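You operate a simulated robot arm through the tools that you are given. There is no shell and no other tool. Be economical: measure what you need, move in short steps, check, and stop when the job is done.

The job below is to be done with a simulated two-armed robot. You get a single attempt, and the scene is never put back.

JOB
Take the white box and put it on the low shelf under the bench. Fetch the crumpled bottle from the clear stretch of ledge between the stands and set it on the cart deck. Take the neck ring that says "14" from the ledge by section a and leave it on the metal sheet on the upper shelf. Take the cap off the mould tin and lay it down on the ledge past section b. Push the top drawer shut. Stack the baffle marked "316" from the back of the check bench on top of the baffle labelled "427". Take the black plug gauge and leave it on the middle shelf. Do these in any order. Set down upright: white box, crumpled bottle.

It is judged by the outcome, as a careful person would: the job done as asked, and still so three seconds after it is handed in. It fails if anything else is knocked over, pushed out of place, dropped, spilled or broken. Lids that push on must go on centred and level and be pressed home; caps that screw on are set level and turned clockwise until they are tight. Flat cloth is picked up by pressing the open fingertips on it (5 to 10 N) and closing them slowly along it; thin cloth reads only 2 to 8 mm in the jaws.

ROBOT AND FRAMES
Two 7-joint arms with fingered hands on one trunk, on a base that drives. Base frame: it is fixed to the floor where the robot stands at the start and does not move with it; the origin is under the middle of the robot, x ahead of it, y to its left, z up; the surface under the hand at the start is at about z = 914. Readings come in mm, rad, newtons and seconds.
The left shoulder is at the start at [36, 163, 1088], the right one opposite. Places, roughly: baffle [750, 3750, 1000]; black plug gauge (4x4x12 cm) [600, 3500, 1000]; cart deck [-1400, -1500, 800]; crumpled bottle (10x10x12 cm) [-1600, 1900, 900]; low shelf under the bench [700, -400, 200]; metal sheet (19x13x1 cm) [900, 500, 1000]; middle shelf [900, 400, 600]; mould tin [-1500, 3500, 1000]; neck ring [-1500, 1500, 1000]; top drawer [100, 4500, 700]; white box [750, 0, 1250]. Payload 4 kg a hand.
The tool frame of a hand sits at the grasp point between the pads (the TCP): z along the fingers, y along the line on which they close. The tips reach 36 mm beyond it. The gripper opens to 124 mm. The gripper's body begins 42 mm behind the TCP. The gripper is a hand of 4 fingers: y runs from the thumb to the fingers, the wrist lies at [-15, -99, -189] in the tool frame, and closing takes about 1.5 s.
Orientation is told as [roll, pitch, yaw] about the base's x, y, z axes, in that order, counted from this pose: with the fingers straight down and the wrist toward the robot, the tool's x, y and z point along [0, 1, 0], [1, 0, 0] and [0, 0, -1] of the base frame.

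CONTROLS
- The arms move only by the tool move_arm. It takes "left_steps", "right_steps" or both (then of equal length, played together; a hand with none holds still); each is a list of rows, each a list of 7 numbers: the shift along the base's x, y, z in units of 25 mm (1.0 is 25 mm), then the turn, a rotation vector about the base's x, y, z in units of 8 degrees (1.0 is 8 degrees), then the finger opening in mm, from 0 to 124. In form: [[dx, dy, dz, rx, ry, rz, fingers], ...]. A call has 1 to 10 rows; each row shifts and turns the commanded pose from where the row before left it. A call with a number of a shift or a turn outside -1 to 1 is refused whole. A row lasts 0.2 s, in which the tool goes at most 50 mm and 0.15 rad; a call with a longer step from one row to the next is refused whole, and so is a gripper value outside its range. Where a pose cannot be reached the arm comes as near as it can. A force on the tool above 40 N (or 10 N above the force at the start of the call, whichever is more), or a blocked arm, ends the call early, and 0.2 s more pass. Each finger travels about 45 mm/s and halts on what it meets, pressing with about 22 N; the grip force reading is that of the motor and also rises with nothing between the fingers. The clock runs only during rows and for 0.2 s after the last one: add rows that do not move to give the fingers time. The reply holds the time, the measured pose of the TCP, the force on the tool along the base axes, the opening and the grip force, in the units named above and with some noise, with the torque about the TCP (base axes, N m) and any sound that the robot's microphone picked up.
- Cameras (640 x 400 px; columns grow to the right, rows downward): "scene" is now at [139.7, -0.8, 1347.8]; the picture's right is [-0.00, -1.00, 0.00], its down [-0.25, 0.00, -0.97] and it looks along [0.97, -0.00, -0.25] (base axes); focal length 214 px, centre (320, 200). "left" rides on the left gripper at [-75, -86, -123] in its tool frame; the picture's right is [-0.70, -0.34, 0.63], its down [0.64, -0.68, 0.35] and it looks along [0.32, 0.65, 0.69] (tool axes); focal length 275 px, centre (320, 200). "right" rides on the right gripper at [75, -86, -123] in its tool frame; the picture's right is [-0.70, 0.34, -0.63], its down [-0.64, -0.68, 0.35] and it looks along [-0.32, 0.65, 0.69] (tool axes); focal length 275 px, centre (320, 200). There is no depth. A picture from a camera that has moved, and an enlarged one, comes with that camera's place and axes in the base frame and with its lens.
- snapshot(camera): a new picture of that camera. It takes no simulated time.
- slide_trunk(by): slides the trunk up (or, below 0, down) by that many mm; the arms and the scene camera ride with it, the base frame stays. It gives what a move gives, with no picture.
- steer(legs): drives the robot by 1 to 6 legs, each [ahead, left, turn to the left] in mm, mm and rad, along the robot's own axes; the way and the turn of a leg run together, so that a leg with both is an arc; at most 1500 mm and 3.142 rad a leg. The arms and the cameras ride along, it lands a little off, and it stops where it bumps. It gives what a move gives.
- hand_shape(shape, hand): the hand has 4 fingers and takes this shape, open, in about a second: jaw (thumb against the fingers, like two jaws); tri (thumb and two fingers); tip (a fingertip pinch); poke (one finger out to press); point (the index stretched); flat (the hand flat); cup (the hand cupped); fist (a fist). The gripper value then closes the fingers along that shape, each until it touches; the sizes above hold for jaw. It gives what a move gives, with no picture.
- turn_head(pan, tilt): turns the head with the scene camera to pan (to the left, within 1.501 rad either way) and tilt (down, from -0.506 to 1.204), counted from straight ahead of the robot. It gives what a move gives.
- inspect(camera, box): a new picture of the part [left, top, right, bottom] of that camera's present view, enlarged. It takes no simulated time.
- sign_off(): hands the job in; it is judged then, once.

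Work in short steps. Places have to be worked out from the pictures, the camera data and where the tool is seen: move nearer, look again, correct. Check each grasp and each placing, and mend what went wrong. You have 186 turns and 154 pictures in all, those below and enlarged ones among them. Open the grippers and draw the arms clear of the work before you hand the job in, unless the task says otherwise.

The tools are called after "Request:" by a JSON object that holds its "name" and its "arguments". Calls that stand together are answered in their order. move_arm: Moves the arms, as the interface text tells. Its arguments: {"type":"object","properties":{"left_steps":{"type":"array"},"right_steps":{"type":"array"}},"required":[]} The other tools are called the same way: slide_trunk (by) slides the trunk up or down; hand_shape (shape, hand) gives the hand a shape; steer (legs) drives the base; turn_head (pan, tilt) turns the head that bears the scene camera; snapshot (camera) takes a picture; inspect (camera, box) takes an enlarged picture of a part of a camera's view; sign_off () hands the job in.

At the start:

```text
time: 0.0
left_position: [599.1, 420.4, 1432.2]
left_tcp_rot: [0.001, -0.001, 0.0]
left_contact_force: [-0.8, 0.1, -0.8]
left_ft_torque: [-0.01, 0.0, 0.0]
left_width: 123.9
left_gripper_force: 0.1
left_shape: jaw
right_position: [703.9, -189.8, 1538.2]
right_tcp_rot: [0.002, 0.001, 0.0]
right_contact_force: [-0.9, -0.6, -0.2]
right_ft_torque: [0.0, -0.02, -0.01]
right_width: 123.9
right_gripper_force: 0.1
right_shape: jaw
trunk travel left (down, up): [-250.0, 228.0]
robot x, y, heading: [1.2, -4.6, 0.002]
head pan, tilt: [-0.003, 0.127]
```

scene: 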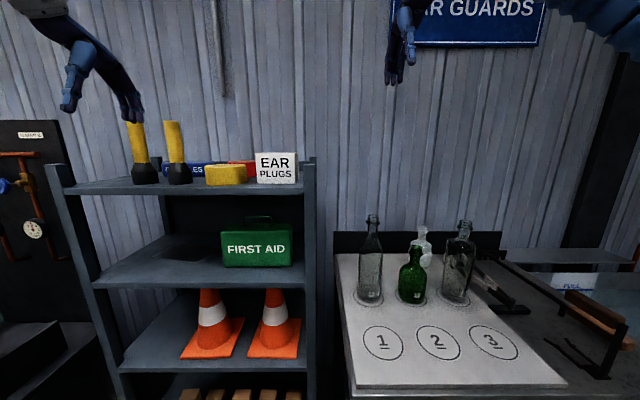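
right: 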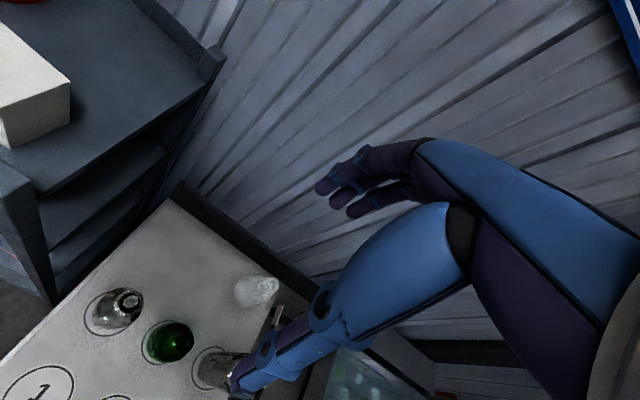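
left: 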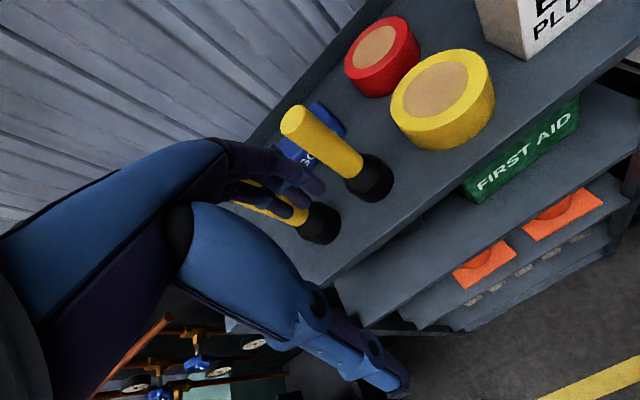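

I'll look around first: tilt the head to see the shelves and the bench's underside.

Request:
{"name": "turn_head", "arguments": {"pan": 0, "tilt": 0.7}}

Request:
{"name": "snapshot", "arguments": {"camera": "scene"}}

Request:
{"name": "turn_head", "arguments": {"pan": 0.9, "tilt": 0.4}}

Request:
{"name": "snapshot", "arguments": {"camera": "scene"}}

Request:
{"name": "turn_head", "arguments": {"pan": -0.8, "tilt": 0.5}}

Request:
{"name": "snapshot", "arguments": {"camera": "scene"}}

```text
time: 1.0
left_position: [598.6, 420.4, 1432.6]
left_tcp_rot: [0.001, 0.001, 0.0]
left_contact_force: [0.4, 0.7, 0.4]
left_ft_torque: [0.01, 0.02, 0.0]
left_width: 123.5
left_gripper_force: 0.0
left_shape: jaw
right_position: [705.3, -189.6, 1539.3]
right_tcp_rot: [0.0, 0.0, 0.0]
right_contact_force: [0.8, 0.2, 0.7]
right_ft_torque: [0.0, 0.0, 0.02]
right_width: 123.8
right_gripper_force: 0.0
right_shape: jaw
trunk travel left (down, up): [-250.0, 228.0]
robot x, y, heading: [2.5, 1.4, 0.001]
head pan, tilt: [0.0, 0.7]
```

```text
150 pictures are left
camera scene: at [125.8, -0.5, 1297.0], right [0.0, -1.0, 0.0], down [-0.73, 0.0, -0.68], along [0.68, 0.0, -0.73], focal length 214 px, centre (320, 200)
```

scene: 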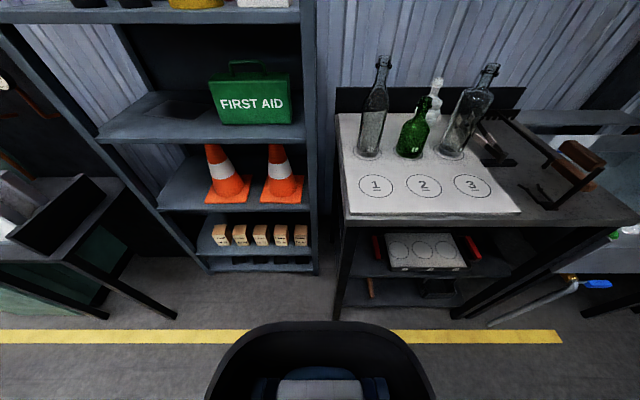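

```text
time: 2.2
left_position: [598.9, 420.3, 1432.7]
left_tcp_rot: [0.001, -0.001, 0.002]
left_contact_force: [-0.2, 0.5, 1.3]
left_ft_torque: [-0.03, 0.0, 0.0]
left_width: 123.7
left_gripper_force: 0.0
left_shape: jaw
right_position: [705.1, -188.5, 1538.2]
right_tcp_rot: [0.0, 0.001, 0.0]
right_contact_force: [-0.1, 0.0, 0.1]
right_ft_torque: [-0.02, -0.02, -0.01]
right_width: 123.6
right_gripper_force: 0.1
right_shape: jaw
trunk travel left (down, up): [-250.0, 228.0]
robot x, y, heading: [-1.7, -2.8, -0.001]
head pan, tilt: [0.901, 0.4]
```

```text
149 pictures are left
camera scene: at [101.9, 72.1, 1327.0], right [0.78, -0.62, -0.1], down [-0.36, -0.3, -0.88], along [0.52, 0.72, -0.46], focal length 214 px, centre (320, 200)
```

scene: 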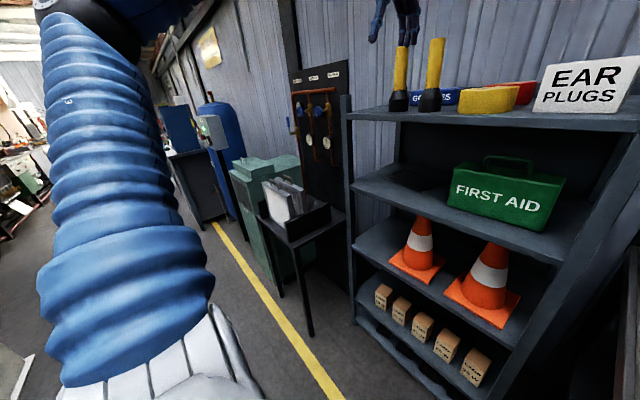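

```text
time: 3.9
left_position: [598.5, 420.1, 1432.6]
left_tcp_rot: [-0.001, 0.001, -0.001]
left_contact_force: [-0.3, -0.4, -0.3]
left_ft_torque: [0.02, -0.01, -0.01]
left_width: 123.5
left_gripper_force: 0.1
left_shape: jaw
right_position: [704.6, -189.9, 1538.8]
right_tcp_rot: [0.0, 0.001, 0.001]
right_contact_force: [-0.8, 0.0, 0.6]
right_ft_torque: [-0.02, 0.0, 0.01]
right_width: 123.6
right_gripper_force: 0.0
right_shape: jaw
trunk travel left (down, up): [-250.0, 228.0]
robot x, y, heading: [-1.0, -0.7, -0.004]
head pan, tilt: [-0.799, 0.499]
```

```text
148 pictures are left
camera scene: at [106.6, -65.7, 1317.2], right [-0.71, -0.7, 0.09], down [-0.44, 0.34, -0.83], along [0.55, -0.63, -0.55], focal length 214 px, centre (320, 200)
```

scene: 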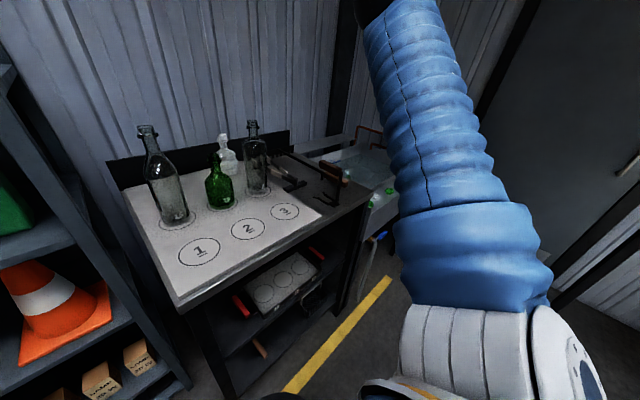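

The white "EAR PLUGS" box sits at about x 760–815, y 66–184, z 1240–1330. I'll look closely at it, and at the bench's underside from a lower trunk afterwards.

Request:
{"name": "turn_head", "arguments": {"pan": 0.2, "tilt": 0.2}}

Request:
{"name": "inspect", "arguments": {"camera": "scene", "box": [220, 100, 420, 225]}}

Request:
{"name": "move_arm", "arguments": {"right_steps": [[0, 0.8, 0.8, 1, 0, 0, 124], [0, 0.8, 0.8, 1, 0, 0, 124], [0, 0.8, 0, 1, 0, 0, 124], [0, 0.8, 0, 1, 0, 0, 124], [0, 0.8, 0, 1, 0, 0, 124], [0, 0.8, 0, 1, 0, 0, 124]]}}

Request:
{"name": "snapshot", "arguments": {"camera": "right"}}

```text
time: 5.2
left_position: [599.4, 421.4, 1432.8]
left_tcp_rot: [-0.001, 0.0, 0.002]
left_contact_force: [0.4, 0.6, -0.7]
left_ft_torque: [0.01, 0.01, 0.05]
left_width: 124.0
left_gripper_force: 0.0
left_shape: jaw
right_position: [705.0, -188.0, 1537.6]
right_tcp_rot: [0.0, 0.0, -0.001]
right_contact_force: [0.3, 0.7, -0.1]
right_ft_torque: [0.0, -0.04, 0.01]
right_width: 123.6
right_gripper_force: 0.1
right_shape: jaw
trunk travel left (down, up): [-250.0, 228.0]
robot x, y, heading: [-0.8, -2.1, 0.0]
head pan, tilt: [0.201, 0.201]
```

```text
3.20 times, centred on (320, 162) of scene
camera zoom: at [137.7, 18.0, 1341.1], right [0.2, -0.98, -0.02], down [-0.32, -0.04, -0.95], along [0.93, 0.19, -0.32], focal length 686 px, centre (320, 320)
```

zoom: 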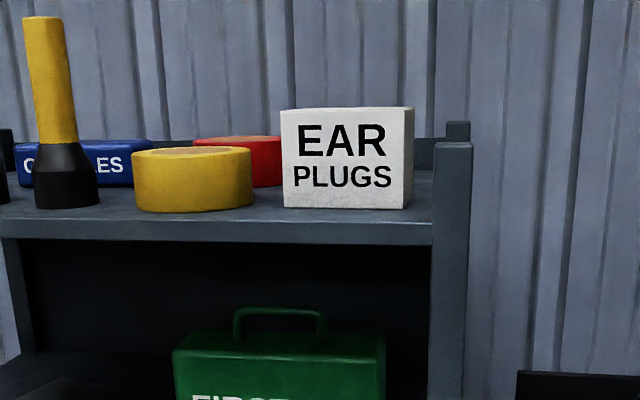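

```text
time: 6.6
left_position: [600.2, 420.5, 1432.3]
left_tcp_rot: [0.0, 0.001, -0.001]
left_contact_force: [0.5, 0.0, -0.5]
left_ft_torque: [0.01, 0.02, 0.01]
left_width: 123.7
left_gripper_force: 0.0
left_shape: jaw
right_position: [702.6, -69.7, 1576.2]
right_tcp_rot: [0.842, 0.001, 0.001]
right_contact_force: [-0.3, -1.1, 0.1]
right_ft_torque: [-0.01, 0.02, 0.05]
right_width: 123.6
right_gripper_force: 0.1
right_shape: jaw
trunk travel left (down, up): [-250.0, 228.0]
robot x, y, heading: [1.6, -3.0, 0.001]
head pan, tilt: [0.201, 0.201]
```

```text
146 pictures are left
camera right: at [616.6, -111.2, 1713.5], right [0.34, -0.94, -0.1], down [-0.68, -0.17, -0.71], along [0.65, 0.3, -0.7], focal length 275 px, centre (320, 200)
```

right: 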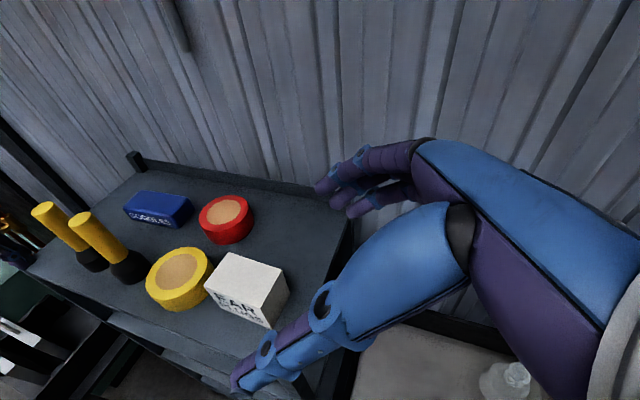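

The box spans about x 748–811, y 60–170, z 1239–1328. I'll come in from upper right with the hand rolled 48°, straddling it in x, first to a standoff.

Request:
{"name": "move_arm", "arguments": {"right_steps": [[0.62, 0.17, -1, 0, 0, 0, 124], [0.62, 0.17, -1, 0, 0, 0, 124], [0.62, 0.17, -1, 0, 0, 0, 124], [0.62, 0.17, -1, 0, 0, 0, 124], [0.62, 0.17, -1, 0, 0, 0, 124], [0, 0.17, -0.9, 0, 0, 0, 124], [0, 0.75, -0.67, 0, 0, 0, 124], [0, 0.75, -0.67, 0, 0, 0, 124]]}}

Request:
{"name": "snapshot", "arguments": {"camera": "right"}}

Request:
{"name": "snapshot", "arguments": {"camera": "scene"}}

```text
time: 8.4
left_position: [598.5, 420.5, 1432.5]
left_tcp_rot: [0.0, 0.001, 0.0]
left_contact_force: [0.9, 0.2, -1.1]
left_ft_torque: [0.0, 0.01, 0.0]
left_width: 123.7
left_gripper_force: 0.0
left_shape: jaw
right_position: [783.3, -7.1, 1398.5]
right_tcp_rot: [0.838, 0.002, -0.001]
right_contact_force: [0.1, 0.6, 0.0]
right_ft_torque: [0.02, 0.0, 0.0]
right_width: 123.8
right_gripper_force: 0.0
right_shape: jaw
trunk travel left (down, up): [-250.0, 228.0]
robot x, y, heading: [1.7, 1.7, -0.0]
head pan, tilt: [0.201, 0.201]
```

```text
145 pictures are left
camera right: at [697.0, -46.7, 1535.7], right [0.34, -0.94, -0.09], down [-0.68, -0.17, -0.71], along [0.65, 0.3, -0.7], focal length 275 px, centre (320, 200)
```

right: 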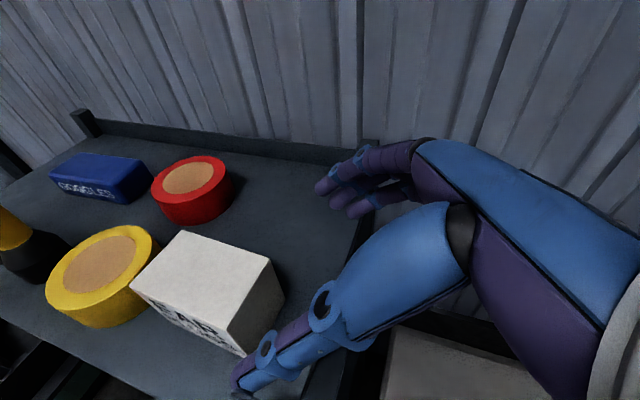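

```text
144 pictures are left
camera scene: at [138.2, 18.1, 1341.1], right [0.2, -0.98, -0.02], down [-0.32, -0.04, -0.95], along [0.93, 0.2, -0.32], focal length 214 px, centre (320, 200)
```

scene: 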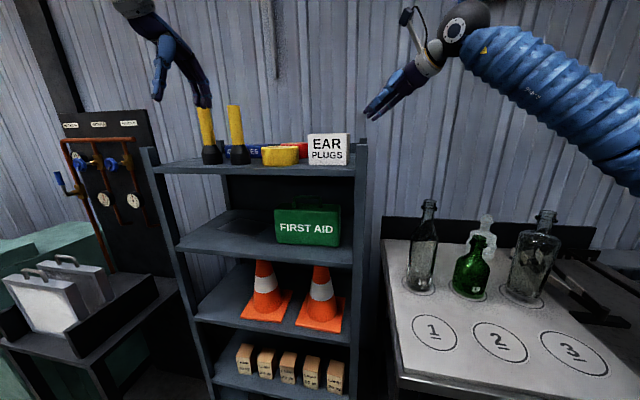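

Geometry confirmed (centre x≈778, y≈115). Advancing along the tool axis 150 mm.

Request:
{"name": "move_arm", "arguments": {"right_steps": [[-0.2, 0.75, -0.67, 0, 0, 0, 124], [0, 0.75, -0.67, 0, 0, 0, 124], [0, 0.75, -0.67, 0, 0, 0, 124], [0, 0.75, -0.67, 0, 0, 0, 124], [0, 0.75, -0.67, 0, 0, 0, 124], [0, 0.75, -0.67, 0, 0, 0, 124], [0, 0, 0, 0, 0, 0, 124]]}}

Request:
{"name": "snapshot", "arguments": {"camera": "right"}}

```text
time: 10.0
left_position: [598.3, 420.3, 1432.5]
left_tcp_rot: [0.0, 0.0, -0.001]
left_contact_force: [0.3, 0.7, -0.8]
left_ft_torque: [0.0, 0.01, -0.01]
left_width: 123.7
left_gripper_force: 0.0
left_shape: jaw
right_position: [776.3, 104.3, 1301.1]
right_tcp_rot: [0.837, 0.001, 0.001]
right_contact_force: [-0.6, -1.0, 0.1]
right_ft_torque: [-0.03, -0.01, -0.03]
right_width: 123.8
right_gripper_force: 0.0
right_shape: jaw
trunk travel left (down, up): [-250.0, 228.0]
robot x, y, heading: [-0.1, -1.2, -0.002]
head pan, tilt: [0.201, 0.201]
```

```text
143 pictures are left
camera right: at [689.0, 64.0, 1437.8], right [0.34, -0.94, -0.09], down [-0.68, -0.17, -0.71], along [0.65, 0.3, -0.7], focal length 275 px, centre (320, 200)
```

right: 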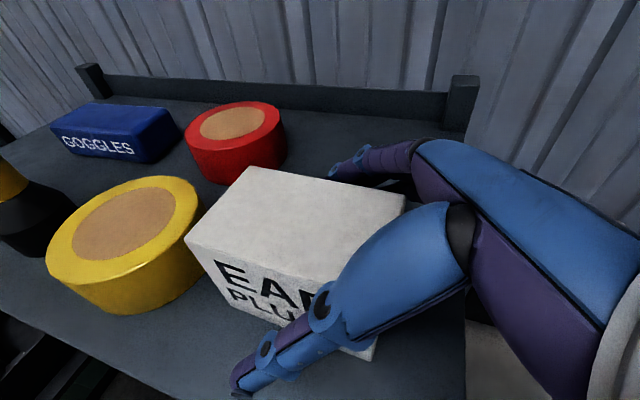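

The box is between thumb and fingers. Closing, then lifting a little.

Request:
{"name": "move_arm", "arguments": {"right_steps": [[0, 0, 0, 0, 0, 0, 50], [0, 0, 0, 0, 0, 0, 50], [0, 0, 0, 0, 0, 0, 50], [0, 0, 0, 0, 0, 0, 50], [0, 0, 0, 0, 0, 0, 50], [0, 0, 0, 0, 0, 0, 50], [0, 0, 0, 0, 0, 0, 50], [0, 0, 0.5, 0, 0, 0, 50], [0, 0, 0.5, 0, 0, 0, 50]]}}

Request:
{"name": "snapshot", "arguments": {"camera": "right"}}

```text
time: 12.0
left_position: [597.9, 421.4, 1433.5]
left_tcp_rot: [0.0, -0.001, 0.001]
left_contact_force: [0.0, -1.1, 0.6]
left_ft_torque: [0.0, 0.0, -0.03]
left_width: 123.7
left_gripper_force: 0.0
left_shape: jaw
right_position: [774.8, 105.8, 1323.0]
right_tcp_rot: [0.837, 0.001, -0.001]
right_contact_force: [0.0, -0.2, -1.0]
right_ft_torque: [-0.03, 0.05, -0.01]
right_width: 87.5
right_gripper_force: 22.5
right_shape: jaw
trunk travel left (down, up): [-250.0, 228.0]
robot x, y, heading: [-2.0, -0.6, -0.003]
head pan, tilt: [0.201, 0.201]
```

```text
142 pictures are left
camera right: at [688.5, 65.1, 1459.6], right [0.34, -0.94, -0.09], down [-0.68, -0.17, -0.71], along [0.65, 0.3, -0.7], focal length 275 px, centre (320, 200)
```

right: 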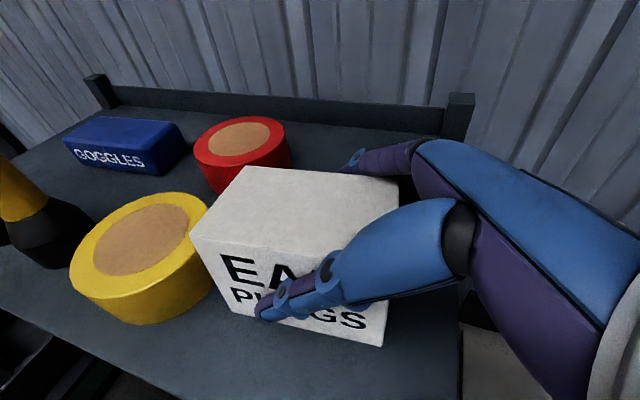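

Held (width 87, lifted with the hand). Lifting clear, backing off, then looking at the underside of the bench from further away.

Request:
{"name": "move_arm", "arguments": {"right_steps": [[0, 0, 1, 0, 0, 0, 50], [0, 0, 1, 0, 0, 0, 50], [0, 0, 1, 0, 0, 0, 50], [0, 0, 1, 0, 0, 0, 50]]}}

Request:
{"name": "steer", "arguments": {"legs": [[-450, 0, 0]]}}

Request:
{"name": "slide_trunk", "arguments": {"by": -250}}

Request:
{"name": "turn_head", "arguments": {"pan": -0.35, "tilt": 0.6}}

Request:
{"name": "snapshot", "arguments": {"camera": "scene"}}

```text
time: 13.0
left_position: [598.2, 420.6, 1433.2]
left_tcp_rot: [0.0, 0.0, 0.002]
left_contact_force: [0.2, -0.1, 1.3]
left_ft_torque: [0.01, 0.01, 0.0]
left_width: 123.8
left_gripper_force: 0.1
left_shape: jaw
right_position: [774.9, 104.2, 1422.7]
right_tcp_rot: [0.838, 0.001, 0.002]
right_contact_force: [-0.5, -0.5, -0.5]
right_ft_torque: [0.0, 0.02, 0.0]
right_width: 87.3
right_gripper_force: 21.9
right_shape: jaw
trunk travel left (down, up): [-250.0, 228.0]
robot x, y, heading: [-2.9, 0.5, -0.0]
head pan, tilt: [0.201, 0.201]
```

```text
time: 15.7
left_position: [144.2, 426.4, 1432.4]
left_tcp_rot: [0.0, -0.001, 0.014]
left_contact_force: [-0.6, -0.4, -0.5]
left_ft_torque: [-0.01, 0.02, 0.01]
left_width: 123.6
left_gripper_force: 0.1
left_shape: jaw
right_position: [327.3, 112.5, 1422.5]
right_tcp_rot: [0.838, 0.001, 0.016]
right_contact_force: [-1.1, -0.1, -1.1]
right_ft_torque: [-0.05, 0.0, 0.02]
right_width: 87.7
right_gripper_force: 21.9
right_shape: jaw
trunk travel left (down, up): [-250.0, 228.0]
robot x, y, heading: [-447.3, -5.6, 0.013]
head pan, tilt: [0.201, 0.201]
```

```text
time: 18.3
left_position: [142.3, 426.9, 1184.1]
left_tcp_rot: [0.0, 0.0, 0.016]
left_contact_force: [-0.7, -0.2, 0.9]
left_ft_torque: [-0.04, -0.06, -0.02]
left_width: 123.3
left_gripper_force: 0.0
left_shape: jaw
right_position: [326.2, 112.6, 1173.7]
right_tcp_rot: [0.837, 0.0, 0.014]
right_contact_force: [-0.4, -0.6, -1.2]
right_ft_torque: [-0.04, 0.0, 0.0]
right_width: 87.7
right_gripper_force: 22.1
right_shape: jaw
trunk travel left (down, up): [0.0, 478.0]
robot x, y, heading: [-446.6, -1.7, 0.017]
head pan, tilt: [0.201, 0.201]
```

```text
time: 19.2
left_position: [145.3, 426.4, 1182.7]
left_tcp_rot: [0.001, 0.001, 0.015]
left_contact_force: [0.6, -0.1, -0.5]
left_ft_torque: [0.02, 0.0, 0.0]
left_width: 123.6
left_gripper_force: 0.1
left_shape: jaw
right_position: [328.4, 113.9, 1172.3]
right_tcp_rot: [0.839, 0.0, 0.015]
right_contact_force: [0.3, 0.1, -1.8]
right_ft_torque: [-0.05, -0.01, 0.04]
right_width: 87.6
right_gripper_force: 22.2
right_shape: jaw
trunk travel left (down, up): [0.0, 478.0]
robot x, y, heading: [-450.2, -3.7, 0.016]
head pan, tilt: [-0.351, 0.6]
```

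```text
141 pictures are left
camera scene: at [-165.5, -29.8, 957.9], right [-0.28, -0.94, 0.18], down [-0.88, 0.18, -0.44], along [0.38, -0.28, -0.88], focal length 214 px, centre (320, 200)
```

scene: 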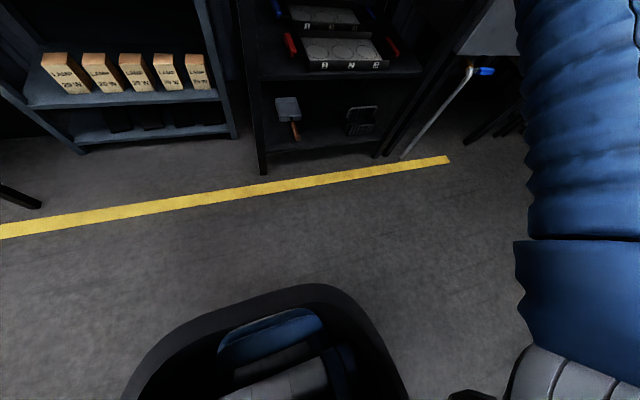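

Request:
{"name": "turn_head", "arguments": {"pan": -0.35, "tilt": 0.05}}

Request:
{"name": "inspect", "arguments": {"camera": "scene", "box": [200, 100, 500, 300]}}

```text
time: 20.2
left_position: [144.0, 426.0, 1182.4]
left_tcp_rot: [-0.002, 0.001, 0.016]
left_contact_force: [-0.5, -0.4, 0.4]
left_ft_torque: [-0.01, 0.0, 0.01]
left_width: 123.6
left_gripper_force: 0.0
left_shape: jaw
right_position: [328.2, 111.1, 1170.9]
right_tcp_rot: [0.838, -0.001, 0.016]
right_contact_force: [-0.5, 0.3, -1.3]
right_ft_torque: [0.0, 0.03, 0.01]
right_width: 87.4
right_gripper_force: 22.0
right_shape: jaw
trunk travel left (down, up): [0.0, 478.0]
robot x, y, heading: [-448.3, -3.8, 0.016]
head pan, tilt: [-0.351, 0.051]
```

```text
2.00 times, centred on (350, 200) of scene
camera zoom: at [-137.3, -30.4, 999.8], right [-0.28, -0.94, 0.18], down [-0.55, 0.01, -0.83], along [0.78, -0.33, -0.53], focal length 429 px, centre (260, 200)
```

zoom: 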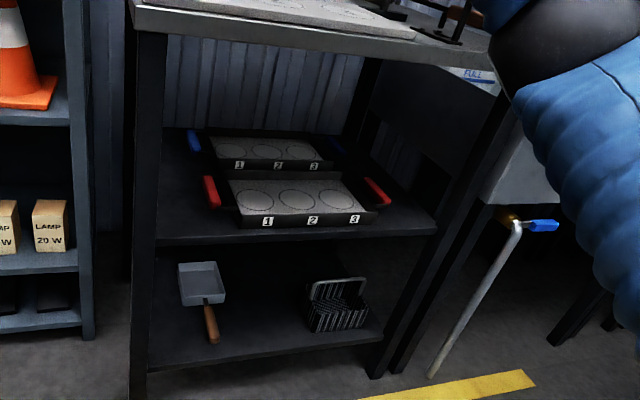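

Clear view: on the low shelf (z≈185) a dustpan lies at y −200…−305 and a wire basket from y −497. There is a free slot at about y −310…−450. I'll shift right and lower the box in front of the bench.

Request:
{"name": "steer", "arguments": {"legs": [[0, -130, -0.015]]}}

Request:
{"name": "move_arm", "arguments": {"right_steps": [[-0.3, -1, -0.9, 0, 0, 0, 50], [-0.3, -1, -0.9, 0, 0, 0, 50], [-0.3, -1, -0.9, 0, 0, 0, 50], [-0.3, -1, -0.9, 0, 0, 0, 50], [-0.3, -1, -0.9, 0, 0, 0, 50], [-0.3, -1, -0.9, 0, 0, 0, 50], [-0.3, -1, -0.9, 0, 0, 0, 50], [-0.3, -1, -0.9, 0, 0, 0, 50], [-0.3, -1, -0.9, 0, 0, 0, 50], [-0.3, -1, -0.9, 0, 0, 0, 50]]}}

Request:
{"name": "move_arm", "arguments": {"right_steps": [[-0.3, -1, -0.9, 0, 0, 0, 50], [-0.3, -1, -0.9, 0, 0, 0, 50], [0, -0.5, -1, 0, 0, 0, 50], [0, -0.5, -1, 0, 0, 0, 50], [0, 0, -1, 0, 0, 0, 50], [0, 0, -1, 0, 0, 0, 50], [0, 0, -1, 0, 0, 0, 50], [0, 0, -1, 0, 0, 0, 50], [0, 0, -1, 0, 0, 0, 50], [0, 0, -1, 0, 0, 0, 50]]}}

Request:
{"name": "snapshot", "arguments": {"camera": "scene"}}

```text
time: 21.5
left_position: [154.0, 287.5, 1183.3]
left_tcp_rot: [0.002, 0.0, 0.0]
left_contact_force: [-0.2, -0.4, 0.3]
left_ft_torque: [0.01, 0.01, 0.0]
left_width: 123.7
left_gripper_force: 0.0
left_shape: jaw
right_position: [330.9, -27.1, 1173.1]
right_tcp_rot: [0.84, -0.001, -0.002]
right_contact_force: [0.0, 0.1, -0.8]
right_ft_torque: [0.02, 0.01, 0.0]
right_width: 87.7
right_gripper_force: 22.1
right_shape: jaw
trunk travel left (down, up): [0.0, 478.0]
robot x, y, heading: [-444.3, -132.8, 0.001]
head pan, tilt: [-0.351, 0.051]
```

```text
time: 23.7
left_position: [152.5, 289.7, 1181.8]
left_tcp_rot: [0.002, 0.002, 0.0]
left_contact_force: [-0.3, -0.2, 0.8]
left_ft_torque: [-0.01, 0.04, -0.01]
left_width: 123.5
left_gripper_force: 0.1
left_shape: jaw
right_position: [254.8, -274.7, 949.0]
right_tcp_rot: [0.837, 0.001, -0.001]
right_contact_force: [-0.2, 1.0, -1.5]
right_ft_torque: [-0.06, 0.04, 0.0]
right_width: 87.3
right_gripper_force: 21.5
right_shape: jaw
trunk travel left (down, up): [0.0, 478.0]
robot x, y, heading: [-448.0, -136.3, 0.002]
head pan, tilt: [-0.351, 0.051]
```

```text
time: 25.9
left_position: [153.0, 288.4, 1182.6]
left_tcp_rot: [-0.001, -0.002, 0.0]
left_contact_force: [-0.3, -0.9, -1.1]
left_ft_torque: [-0.02, 0.0, 0.02]
left_width: 123.9
left_gripper_force: 0.0
left_shape: jaw
right_position: [242.1, -352.7, 703.2]
right_tcp_rot: [0.838, 0.0, -0.002]
right_contact_force: [-0.5, 0.4, -2.0]
right_ft_torque: [-0.02, 0.05, 0.01]
right_width: 87.3
right_gripper_force: 21.3
right_shape: jaw
trunk travel left (down, up): [0.0, 478.0]
robot x, y, heading: [-446.9, -128.2, 0.006]
head pan, tilt: [-0.351, 0.051]
```

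```text
139 pictures are left
camera scene: at [-136.6, -162.6, 999.8], right [-0.3, -0.94, 0.18], down [-0.55, 0.02, -0.83], along [0.78, -0.34, -0.53], focal length 214 px, centre (320, 200)
```

scene: 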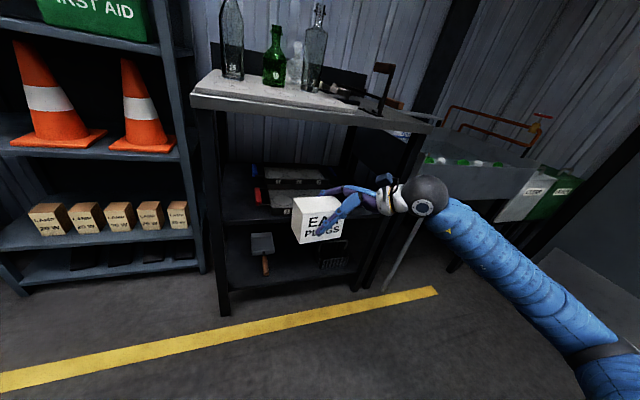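

Going well. Lowering to z≈320.

Request:
{"name": "move_arm", "arguments": {"right_steps": [[0, -0.1, -1, 0, 0, 0, 50], [0, -0.1, -1, 0, 0, 0, 50], [0, -0.1, -1, 0, 0, 0, 50], [0, -0.1, -1, 0, 0, 0, 50], [0, -0.1, -1, 0, 0, 0, 50], [0, 0, -1, 0, 0, 0, 50], [0, 0, -1, 0, 0, 0, 50], [0, 0, -1, 0, 0, 0, 50], [0, 0, -1, 0, 0, 0, 50], [0, 0, -1, 0, 0, 0, 50]]}}

Request:
{"name": "move_arm", "arguments": {"right_steps": [[0, 0, -1, 0, 0, 0, 50], [0, 0, -1, 0, 0, 0, 50], [0, 0, -1, 0, 0, 0, 50], [0, 0, -1, 0, 0, 0, 50], [0, 0, -1, 0, 0, 0, 50]]}}

Request:
{"name": "snapshot", "arguments": {"camera": "scene"}}

Request:
{"name": "snapshot", "arguments": {"camera": "right"}}

```text
time: 28.1
left_position: [154.4, 289.5, 1182.7]
left_tcp_rot: [0.0, 0.0, -0.001]
left_contact_force: [-0.3, 0.9, -0.3]
left_ft_torque: [0.0, 0.02, -0.02]
left_width: 123.7
left_gripper_force: 0.1
left_shape: jaw
right_position: [239.8, -365.7, 449.7]
right_tcp_rot: [0.837, 0.001, -0.002]
right_contact_force: [0.4, 0.6, -0.8]
right_ft_torque: [-0.02, 0.04, 0.0]
right_width: 87.1
right_gripper_force: 22.0
right_shape: jaw
trunk travel left (down, up): [0.0, 478.0]
robot x, y, heading: [-446.7, -129.6, -0.003]
head pan, tilt: [-0.351, 0.051]
```

```text
time: 29.3
left_position: [153.5, 288.9, 1182.6]
left_tcp_rot: [-0.001, 0.0, 0.0]
left_contact_force: [0.4, -0.1, 0.0]
left_ft_torque: [-0.02, -0.02, 0.0]
left_width: 123.6
left_gripper_force: 0.1
left_shape: jaw
right_position: [241.4, -365.5, 327.7]
right_tcp_rot: [0.839, 0.002, 0.0]
right_contact_force: [-0.2, -0.6, -0.4]
right_ft_torque: [-0.03, 0.02, 0.01]
right_width: 87.0
right_gripper_force: 21.6
right_shape: jaw
trunk travel left (down, up): [0.0, 478.0]
robot x, y, heading: [-448.2, -129.0, 0.002]
head pan, tilt: [-0.351, 0.051]
```

```text
138 pictures are left
camera scene: at [-136.6, -162.7, 999.8], right [-0.3, -0.94, 0.18], down [-0.55, 0.02, -0.83], along [0.78, -0.34, -0.53], focal length 214 px, centre (320, 200)
```

scene: 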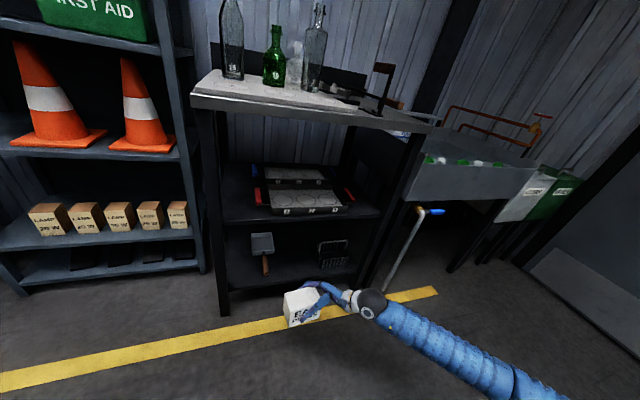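

```text
137 pictures are left
camera right: at [154.6, -405.1, 464.8], right [0.34, -0.94, -0.09], down [-0.68, -0.17, -0.71], along [0.65, 0.3, -0.7], focal length 275 px, centre (320, 200)
```

right: 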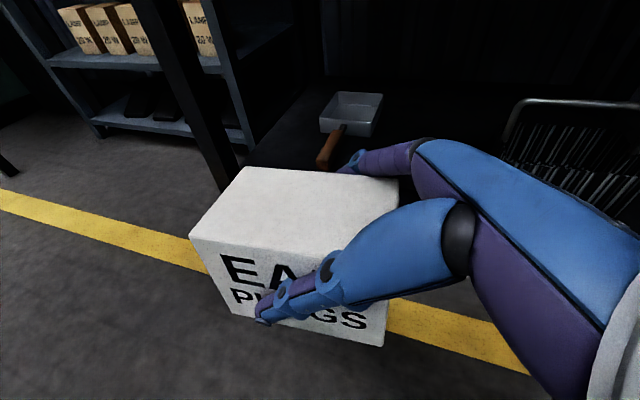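

Box bottom at ≈266, above shelf and clear of the basket. Driving forward 285 mm.

Request:
{"name": "steer", "arguments": {"legs": [[285, 0, 0]]}}

Request:
{"name": "snapshot", "arguments": {"camera": "right"}}

Request:
{"name": "snapshot", "arguments": {"camera": "scene"}}

```text
time: 31.3
left_position: [439.6, 291.6, 1183.0]
left_tcp_rot: [0.0, 0.001, 0.002]
left_contact_force: [0.3, -0.1, -0.6]
left_ft_torque: [-0.01, -0.01, 0.02]
left_width: 123.9
left_gripper_force: 0.0
left_shape: jaw
right_position: [529.5, -363.0, 328.4]
right_tcp_rot: [0.838, 0.002, 0.001]
right_contact_force: [-0.1, 0.1, -1.5]
right_ft_torque: [0.03, -0.02, 0.0]
right_width: 87.5
right_gripper_force: 21.9
right_shape: jaw
trunk travel left (down, up): [0.0, 478.0]
robot x, y, heading: [-157.3, -129.3, 0.003]
head pan, tilt: [-0.351, 0.051]
```

```text
136 pictures are left
camera right: at [443.7, -403.1, 465.0], right [0.34, -0.94, -0.09], down [-0.68, -0.18, -0.71], along [0.65, 0.3, -0.7], focal length 275 px, centre (320, 200)
```

right: 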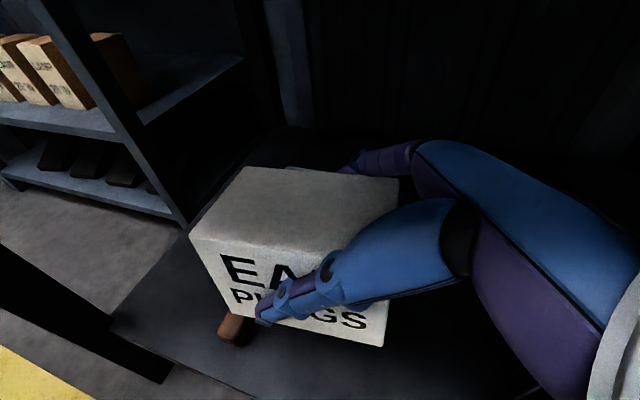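

```text
135 pictures are left
camera scene: at [152.0, -161.4, 999.7], right [-0.29, -0.94, 0.18], down [-0.55, 0.02, -0.83], along [0.78, -0.34, -0.53], focal length 214 px, centre (320, 200)
```

scene: 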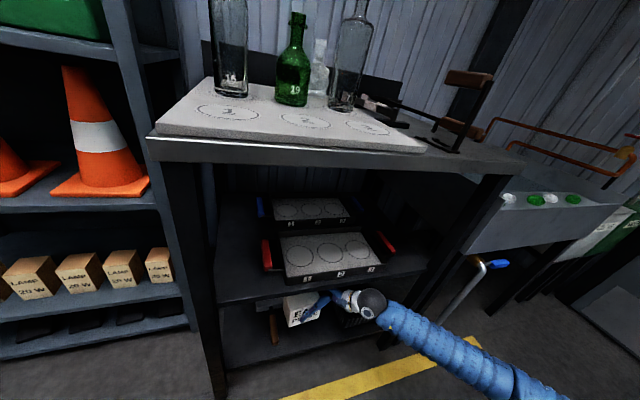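

Box is over the free slot: front edge of shelf x≈463, dustpan handle at y≥−275. Shifting 12 mm right and lowering till contact.

Request:
{"name": "move_arm", "arguments": {"right_steps": [[0, -0.5, -0.8, 0, 0, 0, 50], [0, 0, -0.8, 0, 0, 0, 50], [0, 0, -0.4, 0, 0, 0, 50], [0, 0, -0.3, 0, 0, 0, 50], [0, 0, -0.2, 0, 0, 0, 50], [0, 0, -0.2, 0, 0, 0, 50]]}}

Request:
{"name": "inspect", "arguments": {"camera": "scene", "box": [210, 250, 430, 388]}}

```text
time: 32.7
left_position: [439.6, 291.4, 1182.2]
left_tcp_rot: [0.001, 0.001, 0.002]
left_contact_force: [-1.1, -0.3, -0.3]
left_ft_torque: [0.01, 0.01, 0.01]
left_width: 123.8
left_gripper_force: 0.1
left_shape: jaw
right_position: [529.2, -375.3, 261.6]
right_tcp_rot: [0.838, 0.001, 0.003]
right_contact_force: [-0.3, 0.0, -1.1]
right_ft_torque: [-0.05, 0.04, 0.01]
right_width: 87.2
right_gripper_force: 21.7
right_shape: jaw
trunk travel left (down, up): [0.0, 478.0]
robot x, y, heading: [-157.5, -128.5, -0.001]
head pan, tilt: [-0.351, 0.051]
```

```text
2.90 times, centred on (320, 319) of scene
camera zoom: at [151.7, -161.5, 999.9], right [-0.29, -0.94, 0.18], down [-0.55, 0.02, -0.83], along [0.78, -0.34, -0.53], focal length 622 px, centre (320, -145)
```

zoom: 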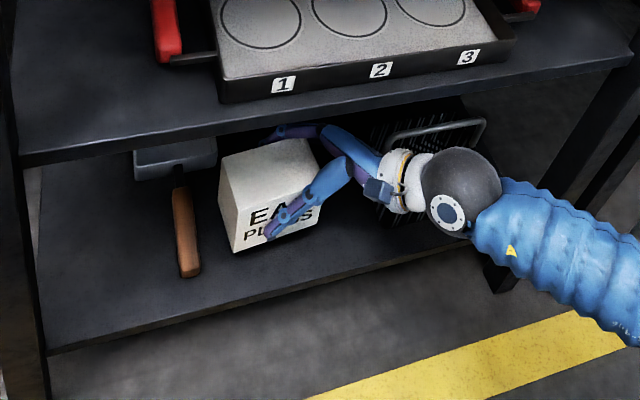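

Still a few mm above the shelf by readings; continuing in small steps until force rises.

Request:
{"name": "move_arm", "arguments": {"right_steps": [[0, 0, -0.15, 0, 0, 0, 50], [0, 0, -0.15, 0, 0, 0, 50], [0, 0, -0.15, 0, 0, 0, 50], [0, 0, -0.15, 0, 0, 0, 50], [0, 0, -0.15, 0, 0, 0, 50], [0, 0, -0.15, 0, 0, 0, 50], [0, 0, -0.15, 0, 0, 0, 50], [0, 0, -0.15, 0, 0, 0, 50], [0, 0, -0.15, 0, 0, 0, 50], [0, 0, -0.15, 0, 0, 0, 50]]}}

```text
time: 34.9
left_position: [439.8, 291.2, 1182.5]
left_tcp_rot: [0.0, 0.002, 0.003]
left_contact_force: [0.6, 0.1, -0.2]
left_ft_torque: [0.03, 0.01, 0.01]
left_width: 123.8
left_gripper_force: 0.1
left_shape: jaw
right_position: [530.4, -374.9, 223.5]
right_tcp_rot: [0.837, -0.001, 0.002]
right_contact_force: [-0.4, -1.3, -1.1]
right_ft_torque: [-0.03, -0.01, 0.02]
right_width: 87.1
right_gripper_force: 21.5
right_shape: jaw
trunk travel left (down, up): [0.0, 478.0]
robot x, y, heading: [-156.3, -124.8, 0.004]
head pan, tilt: [-0.351, 0.051]
```

Request:
{"name": "move_arm", "arguments": {"right_steps": [[0, 0, -0.15, 0, 0, 0, 50], [0, 0, -0.15, 0, 0, 0, 50], [0, 0, -0.15, 0, 0, 0, 50], [0, 0, -0.15, 0, 0, 0, 50], [0, 0, -0.15, 0, 0, 0, 50], [0, 0, -0.15, 0, 0, 0, 50]]}}

Request:
{"name": "inspect", "arguments": {"camera": "scene", "box": [210, 250, 430, 388]}}

```text
time: 35.7
left_position: [438.3, 291.2, 1182.8]
left_tcp_rot: [-0.001, 0.0, 0.002]
left_contact_force: [-0.5, 0.3, 0.6]
left_ft_torque: [0.0, 0.02, 0.02]
left_width: 123.8
left_gripper_force: 0.1
left_shape: jaw
right_position: [533.5, -375.2, 219.6]
right_tcp_rot: [0.843, -0.012, -0.001]
right_contact_force: [-7.3, -0.4, 27.8]
right_ft_torque: [-0.11, -0.83, -0.11]
right_width: 86.1
right_gripper_force: 21.9
right_shape: jaw
trunk travel left (down, up): [0.0, 478.0]
robot x, y, heading: [-156.0, -129.7, 0.0]
head pan, tilt: [-0.351, 0.051]
stopped in row 4 (right hand): the force on the tool passed its limit at 42 N (the readings are from after the stop); the commanded pose is now the measured one
```

```text
2.90 times, centred on (320, 319) of scene
camera zoom: at [150.3, -161.4, 1000.4], right [-0.29, -0.94, 0.18], down [-0.55, 0.02, -0.83], along [0.78, -0.34, -0.52], focal length 622 px, centre (320, -145)
```

zoom: 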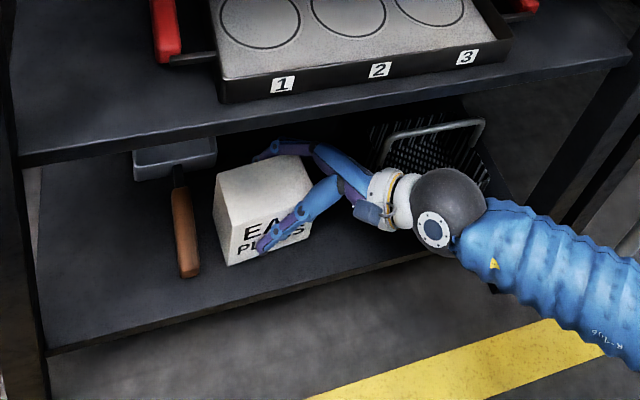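

Contact at TCP z≈220 — the box stands on the shelf. Releasing, then rising out.

Request:
{"name": "move_arm", "arguments": {"right_steps": [[-0.1, 0, 0.05, 0, 0, 0, 87], [0, 0, 0, 0, 0, 0, 100], [0, 0, 0, 0, 0, 0, 124], [0, 0, 0, 0, 0, 0, 124], [0, 0, 0, 0, 0, 0, 124], [0, 0, 0, 0, 0, 0, 124]]}}

Request:
{"name": "move_arm", "arguments": {"right_steps": [[0, -0.2, 0.5, 0, 0, 0, 124], [0, -0.2, 0.8, 0, 0, 0, 124], [0, -0.3, 0.8, 0, 0, 0, 124], [0, -0.4, 0.8, 0, 0, 0, 124], [0, -0.5, 0.6, 0, 0, 0, 124], [0, -0.5, 0.5, 0, 0, 0, 124]]}}

Request:
{"name": "inspect", "arguments": {"camera": "scene", "box": [210, 250, 430, 388]}}

Request:
{"name": "snapshot", "arguments": {"camera": "right"}}

```text
time: 37.1
left_position: [438.8, 290.8, 1183.1]
left_tcp_rot: [-0.001, 0.0, 0.003]
left_contact_force: [0.3, -0.4, 0.1]
left_ft_torque: [-0.03, -0.03, 0.0]
left_width: 123.6
left_gripper_force: 0.1
left_shape: jaw
right_position: [526.4, -376.1, 215.1]
right_tcp_rot: [0.84, -0.005, 0.0]
right_contact_force: [0.3, 0.8, 4.1]
right_ft_torque: [-0.13, -0.1, 0.09]
right_width: 123.7
right_gripper_force: 0.0
right_shape: jaw
trunk travel left (down, up): [0.0, 478.0]
robot x, y, heading: [-157.0, -129.8, 0.002]
head pan, tilt: [-0.351, 0.051]
```

```text
time: 38.5
left_position: [438.6, 290.2, 1182.1]
left_tcp_rot: [-0.001, -0.001, 0.004]
left_contact_force: [0.4, 0.8, 0.8]
left_ft_torque: [0.0, -0.01, -0.04]
left_width: 123.5
left_gripper_force: 0.1
left_shape: jaw
right_position: [529.4, -425.3, 316.8]
right_tcp_rot: [0.842, -0.005, 0.001]
right_contact_force: [-0.3, -0.5, -0.2]
right_ft_torque: [0.01, 0.04, 0.0]
right_width: 123.6
right_gripper_force: 0.2
right_shape: jaw
trunk travel left (down, up): [0.0, 478.0]
robot x, y, heading: [-158.2, -131.2, 0.002]
head pan, tilt: [-0.351, 0.051]
```

```text
2.90 times, centred on (320, 319) of scene
camera zoom: at [151.2, -161.5, 1000.1], right [-0.29, -0.94, 0.18], down [-0.55, 0.02, -0.83], along [0.78, -0.34, -0.52], focal length 622 px, centre (320, -145)
```

zoom: 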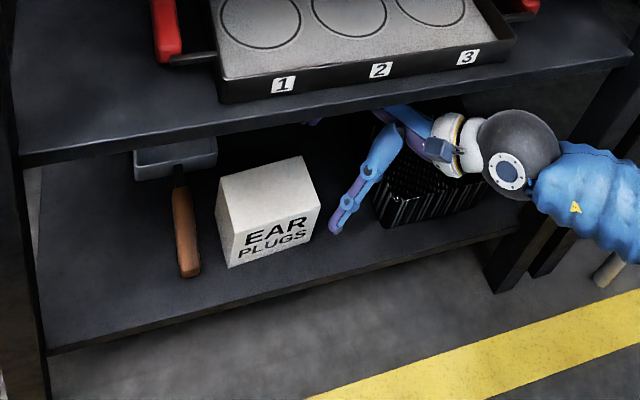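

```text
131 pictures are left
camera right: at [442.4, -466.5, 452.9], right [0.34, -0.94, -0.1], down [-0.68, -0.17, -0.71], along [0.65, 0.31, -0.69], focal length 275 px, centre (320, 200)
```

right: 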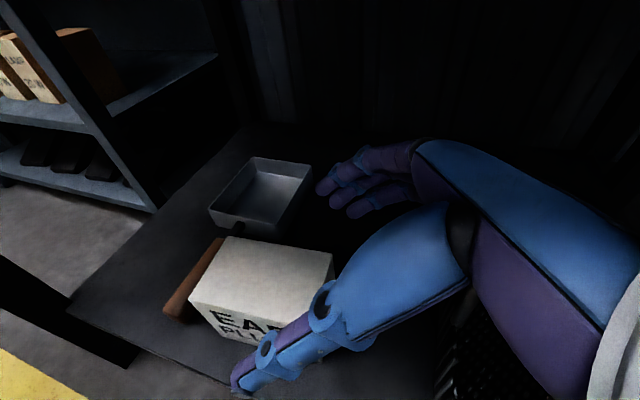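

Box stands upright and free. Backing out, then raising the arm and trunk and looking left along the room.

Request:
{"name": "steer", "arguments": {"legs": [[-450, 0, 0]]}}

Request:
{"name": "move_arm", "arguments": {"right_steps": [[0, 0, 1, -1, 0, 0, 124], [0, 0, 1, -1, 0, 0, 124], [0, 0, 1, -1, 0, 0, 124], [0, 0, 1, -1, 0, 0, 124], [0, 0, 1, -1, 0, 0, 124], [0, 0, 1, -1, 0, 0, 124], [0, 0, 1, 0, 0, 0, 124], [0, 0, 1, 0, 0, 0, 124], [0, 0, 1, 0, 0, 0, 124], [0, 0, 1, 0, 0, 0, 124]]}}

Request:
{"name": "move_arm", "arguments": {"right_steps": [[0, 0, 1, 0, 0, 0, 124], [0, 0, 1, 0, 0, 0, 124], [0, 0, 1, 0, 0, 0, 124], [0, 0, 1, 0, 0, 0, 124], [0, 0, 1, 0, 0, 0, 124], [0, 0, 1, 0, 0, 0, 124], [0, 0, 1, 0, 0, 0, 124], [0, 0, 1, 0, 0, 0, 124], [0, 0, 1, 0, 0, 0, 124], [0, 0, 1, 0, 0, 0, 124]]}}

Request:
{"name": "slide_trunk", "arguments": {"by": 300}}

Request:
{"name": "turn_head", "arguments": {"pan": 1.5, "tilt": 0.3}}

Request:
{"name": "snapshot", "arguments": {"camera": "scene"}}

```text
time: 41.3
left_position: [-26.0, 291.6, 1182.9]
left_tcp_rot: [0.0, -0.001, 0.005]
left_contact_force: [0.0, 0.1, 0.2]
left_ft_torque: [-0.05, -0.03, 0.01]
left_width: 123.8
left_gripper_force: 0.2
left_shape: jaw
right_position: [67.5, -424.2, 315.8]
right_tcp_rot: [0.84, -0.003, 0.003]
right_contact_force: [0.1, 0.0, 0.1]
right_ft_torque: [-0.02, -0.03, -0.01]
right_width: 123.8
right_gripper_force: 0.1
right_shape: jaw
trunk travel left (down, up): [0.0, 478.0]
robot x, y, heading: [-622.0, -132.1, 0.005]
head pan, tilt: [-0.351, 0.051]
```

```text
time: 43.5
left_position: [-23.4, 290.4, 1182.9]
left_tcp_rot: [0.0, -0.002, 0.005]
left_contact_force: [-1.2, 0.7, 0.0]
left_ft_torque: [-0.04, 0.0, 0.0]
left_width: 123.7
left_gripper_force: 0.1
left_shape: jaw
right_position: [64.8, -424.2, 567.5]
right_tcp_rot: [0.004, 0.0, 0.007]
right_contact_force: [-0.7, -0.7, -0.4]
right_ft_torque: [0.02, 0.0, 0.0]
right_width: 123.6
right_gripper_force: 0.0
right_shape: jaw
trunk travel left (down, up): [0.0, 478.0]
robot x, y, heading: [-619.2, -134.3, -0.0]
head pan, tilt: [-0.351, 0.051]
```

```text
time: 45.7
left_position: [-25.7, 291.1, 1182.2]
left_tcp_rot: [0.0, 0.0, 0.004]
left_contact_force: [0.7, -0.7, -0.5]
left_ft_torque: [-0.02, -0.03, 0.01]
left_width: 123.7
left_gripper_force: 0.0
left_shape: jaw
right_position: [66.8, -425.7, 815.1]
right_tcp_rot: [0.002, 0.001, 0.006]
right_contact_force: [0.8, 0.0, -0.2]
right_ft_torque: [-0.01, 0.01, 0.01]
right_width: 123.6
right_gripper_force: 0.0
right_shape: jaw
trunk travel left (down, up): [0.0, 478.0]
robot x, y, heading: [-621.9, -132.8, 0.007]
head pan, tilt: [-0.351, 0.051]
```

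```text
time: 48.7
left_position: [-23.4, 291.3, 1482.8]
left_tcp_rot: [-0.001, -0.001, 0.007]
left_contact_force: [-0.4, 0.6, -0.2]
left_ft_torque: [0.01, -0.02, -0.01]
left_width: 123.5
left_gripper_force: 0.1
left_shape: jaw
right_position: [67.6, -424.5, 1114.6]
right_tcp_rot: [0.004, -0.001, 0.008]
right_contact_force: [1.0, -0.6, -0.1]
right_ft_torque: [-0.02, 0.0, 0.0]
right_width: 123.6
right_gripper_force: 0.1
right_shape: jaw
trunk travel left (down, up): [-300.0, 178.0]
robot x, y, heading: [-623.1, -133.1, 0.007]
head pan, tilt: [-0.351, 0.051]
```

```text
time: 50.5
left_position: [-24.2, 291.6, 1482.2]
left_tcp_rot: [0.001, -0.001, 0.005]
left_contact_force: [0.3, 0.1, -1.2]
left_ft_torque: [-0.02, -0.01, 0.01]
left_width: 123.4
left_gripper_force: 0.1
left_shape: jaw
right_position: [68.3, -424.8, 1116.1]
right_tcp_rot: [0.005, 0.0, 0.005]
right_contact_force: [0.9, -0.1, 0.3]
right_ft_torque: [-0.01, 0.01, -0.05]
right_width: 123.8
right_gripper_force: 0.1
right_shape: jaw
trunk travel left (down, up): [-300.0, 178.0]
robot x, y, heading: [-625.7, -134.6, 0.004]
head pan, tilt: [1.499, 0.3]
```

```text
130 pictures are left
camera scene: at [-590.7, -39.2, 1395.5], right [0.99, -0.07, -0.08], down [-0.09, -0.3, -0.95], along [0.04, 0.95, -0.3], focal length 214 px, centre (320, 200)
```

scene: 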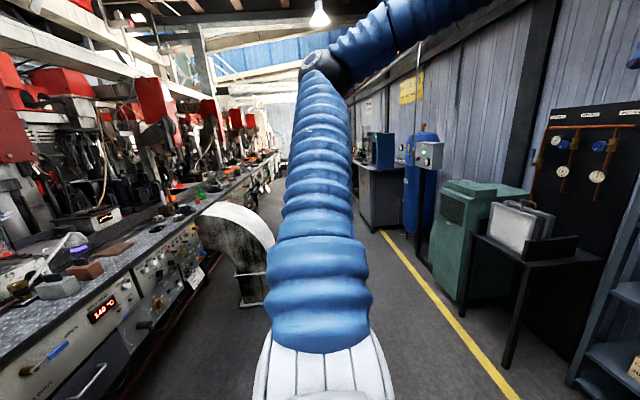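

Robot at (−622,−133). The corridor runs along +y. I move away from the ledge, turn left, and drive up the corridor in steps.

Request:
{"name": "steer", "arguments": {"legs": [[250, 0, 0], [0, 0, 1.571], [1300, 0, 0]]}}

Request:
{"name": "turn_head", "arguments": {"pan": 0, "tilt": 0.3}}

Request:
{"name": "snapshot", "arguments": {"camera": "scene"}}

Request:
{"name": "turn_head", "arguments": {"pan": 1.0, "tilt": 0.4}}

Request:
{"name": "snapshot", "arguments": {"camera": "scene"}}

```text
time: 62.2
left_position: [-832.4, 1732.2, 1483.2]
left_tcp_rot: [0.0, 0.001, 1.598]
left_contact_force: [0.5, -0.3, 0.3]
left_ft_torque: [-0.02, 0.01, 0.0]
left_width: 124.1
left_gripper_force: 0.1
left_shape: jaw
right_position: [-119.5, 1841.3, 1114.9]
right_tcp_rot: [0.004, -0.001, 1.601]
right_contact_force: [0.2, 0.3, 0.9]
right_ft_torque: [-0.04, -0.01, -0.01]
right_width: 123.5
right_gripper_force: 0.0
right_shape: jaw
trunk travel left (down, up): [-300.0, 178.0]
robot x, y, heading: [-399.0, 1143.4, 1.594]
head pan, tilt: [1.499, 0.3]
```

```text
time: 63.8
left_position: [-833.0, 1732.5, 1483.3]
left_tcp_rot: [-0.002, -0.002, 1.599]
left_contact_force: [-0.5, -0.4, -0.1]
left_ft_torque: [0.02, -0.01, -0.02]
left_width: 123.8
left_gripper_force: 0.1
left_shape: jaw
right_position: [-120.0, 1840.2, 1115.0]
right_tcp_rot: [0.004, 0.0, 1.602]
right_contact_force: [0.3, 0.0, 0.5]
right_ft_torque: [-0.01, 0.02, 0.01]
right_width: 123.8
right_gripper_force: 0.1
right_shape: jaw
trunk travel left (down, up): [-300.0, 178.0]
robot x, y, heading: [-392.6, 1144.9, 1.6]
head pan, tilt: [0.0, 0.3]
```

```text
129 pictures are left
camera scene: at [-402.1, 1264.2, 1388.8], right [1.0, 0.03, 0.0], down [0.01, -0.37, -0.93], along [-0.03, 0.93, -0.37], focal length 214 px, centre (320, 200)
```

scene: 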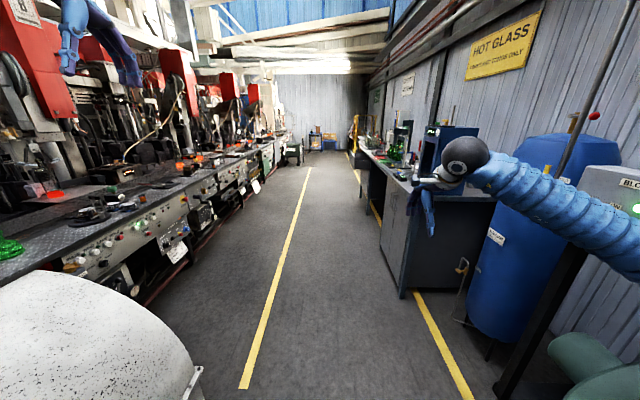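

```text
time: 65.1
left_position: [-832.7, 1732.3, 1483.7]
left_tcp_rot: [0.0, 0.001, 1.596]
left_contact_force: [0.0, -0.4, -0.3]
left_ft_torque: [-0.01, 0.0, 0.0]
left_width: 123.7
left_gripper_force: 0.0
left_shape: jaw
right_position: [-118.7, 1840.7, 1116.7]
right_tcp_rot: [0.003, -0.001, 1.601]
right_contact_force: [-0.7, -0.3, -0.7]
right_ft_torque: [-0.02, 0.01, 0.0]
right_width: 123.5
right_gripper_force: 0.0
right_shape: jaw
trunk travel left (down, up): [-300.0, 178.0]
robot x, y, heading: [-400.2, 1143.9, 1.599]
head pan, tilt: [1.0, 0.4]
```

```text
128 pictures are left
camera scene: at [-478.7, 1218.2, 1382.9], right [0.52, 0.85, -0.07], down [0.33, -0.27, -0.9], along [-0.79, 0.44, -0.43], focal length 214 px, centre (320, 200)
```

scene: 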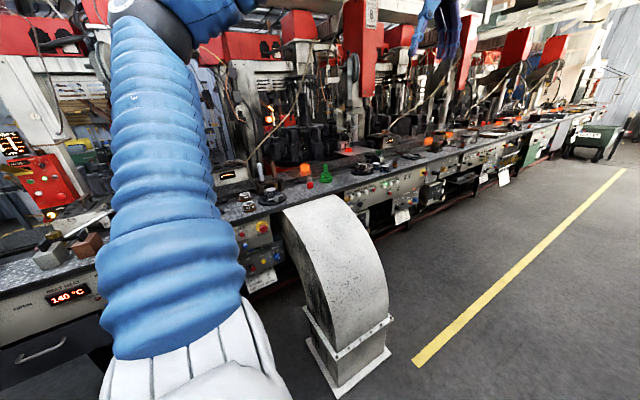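

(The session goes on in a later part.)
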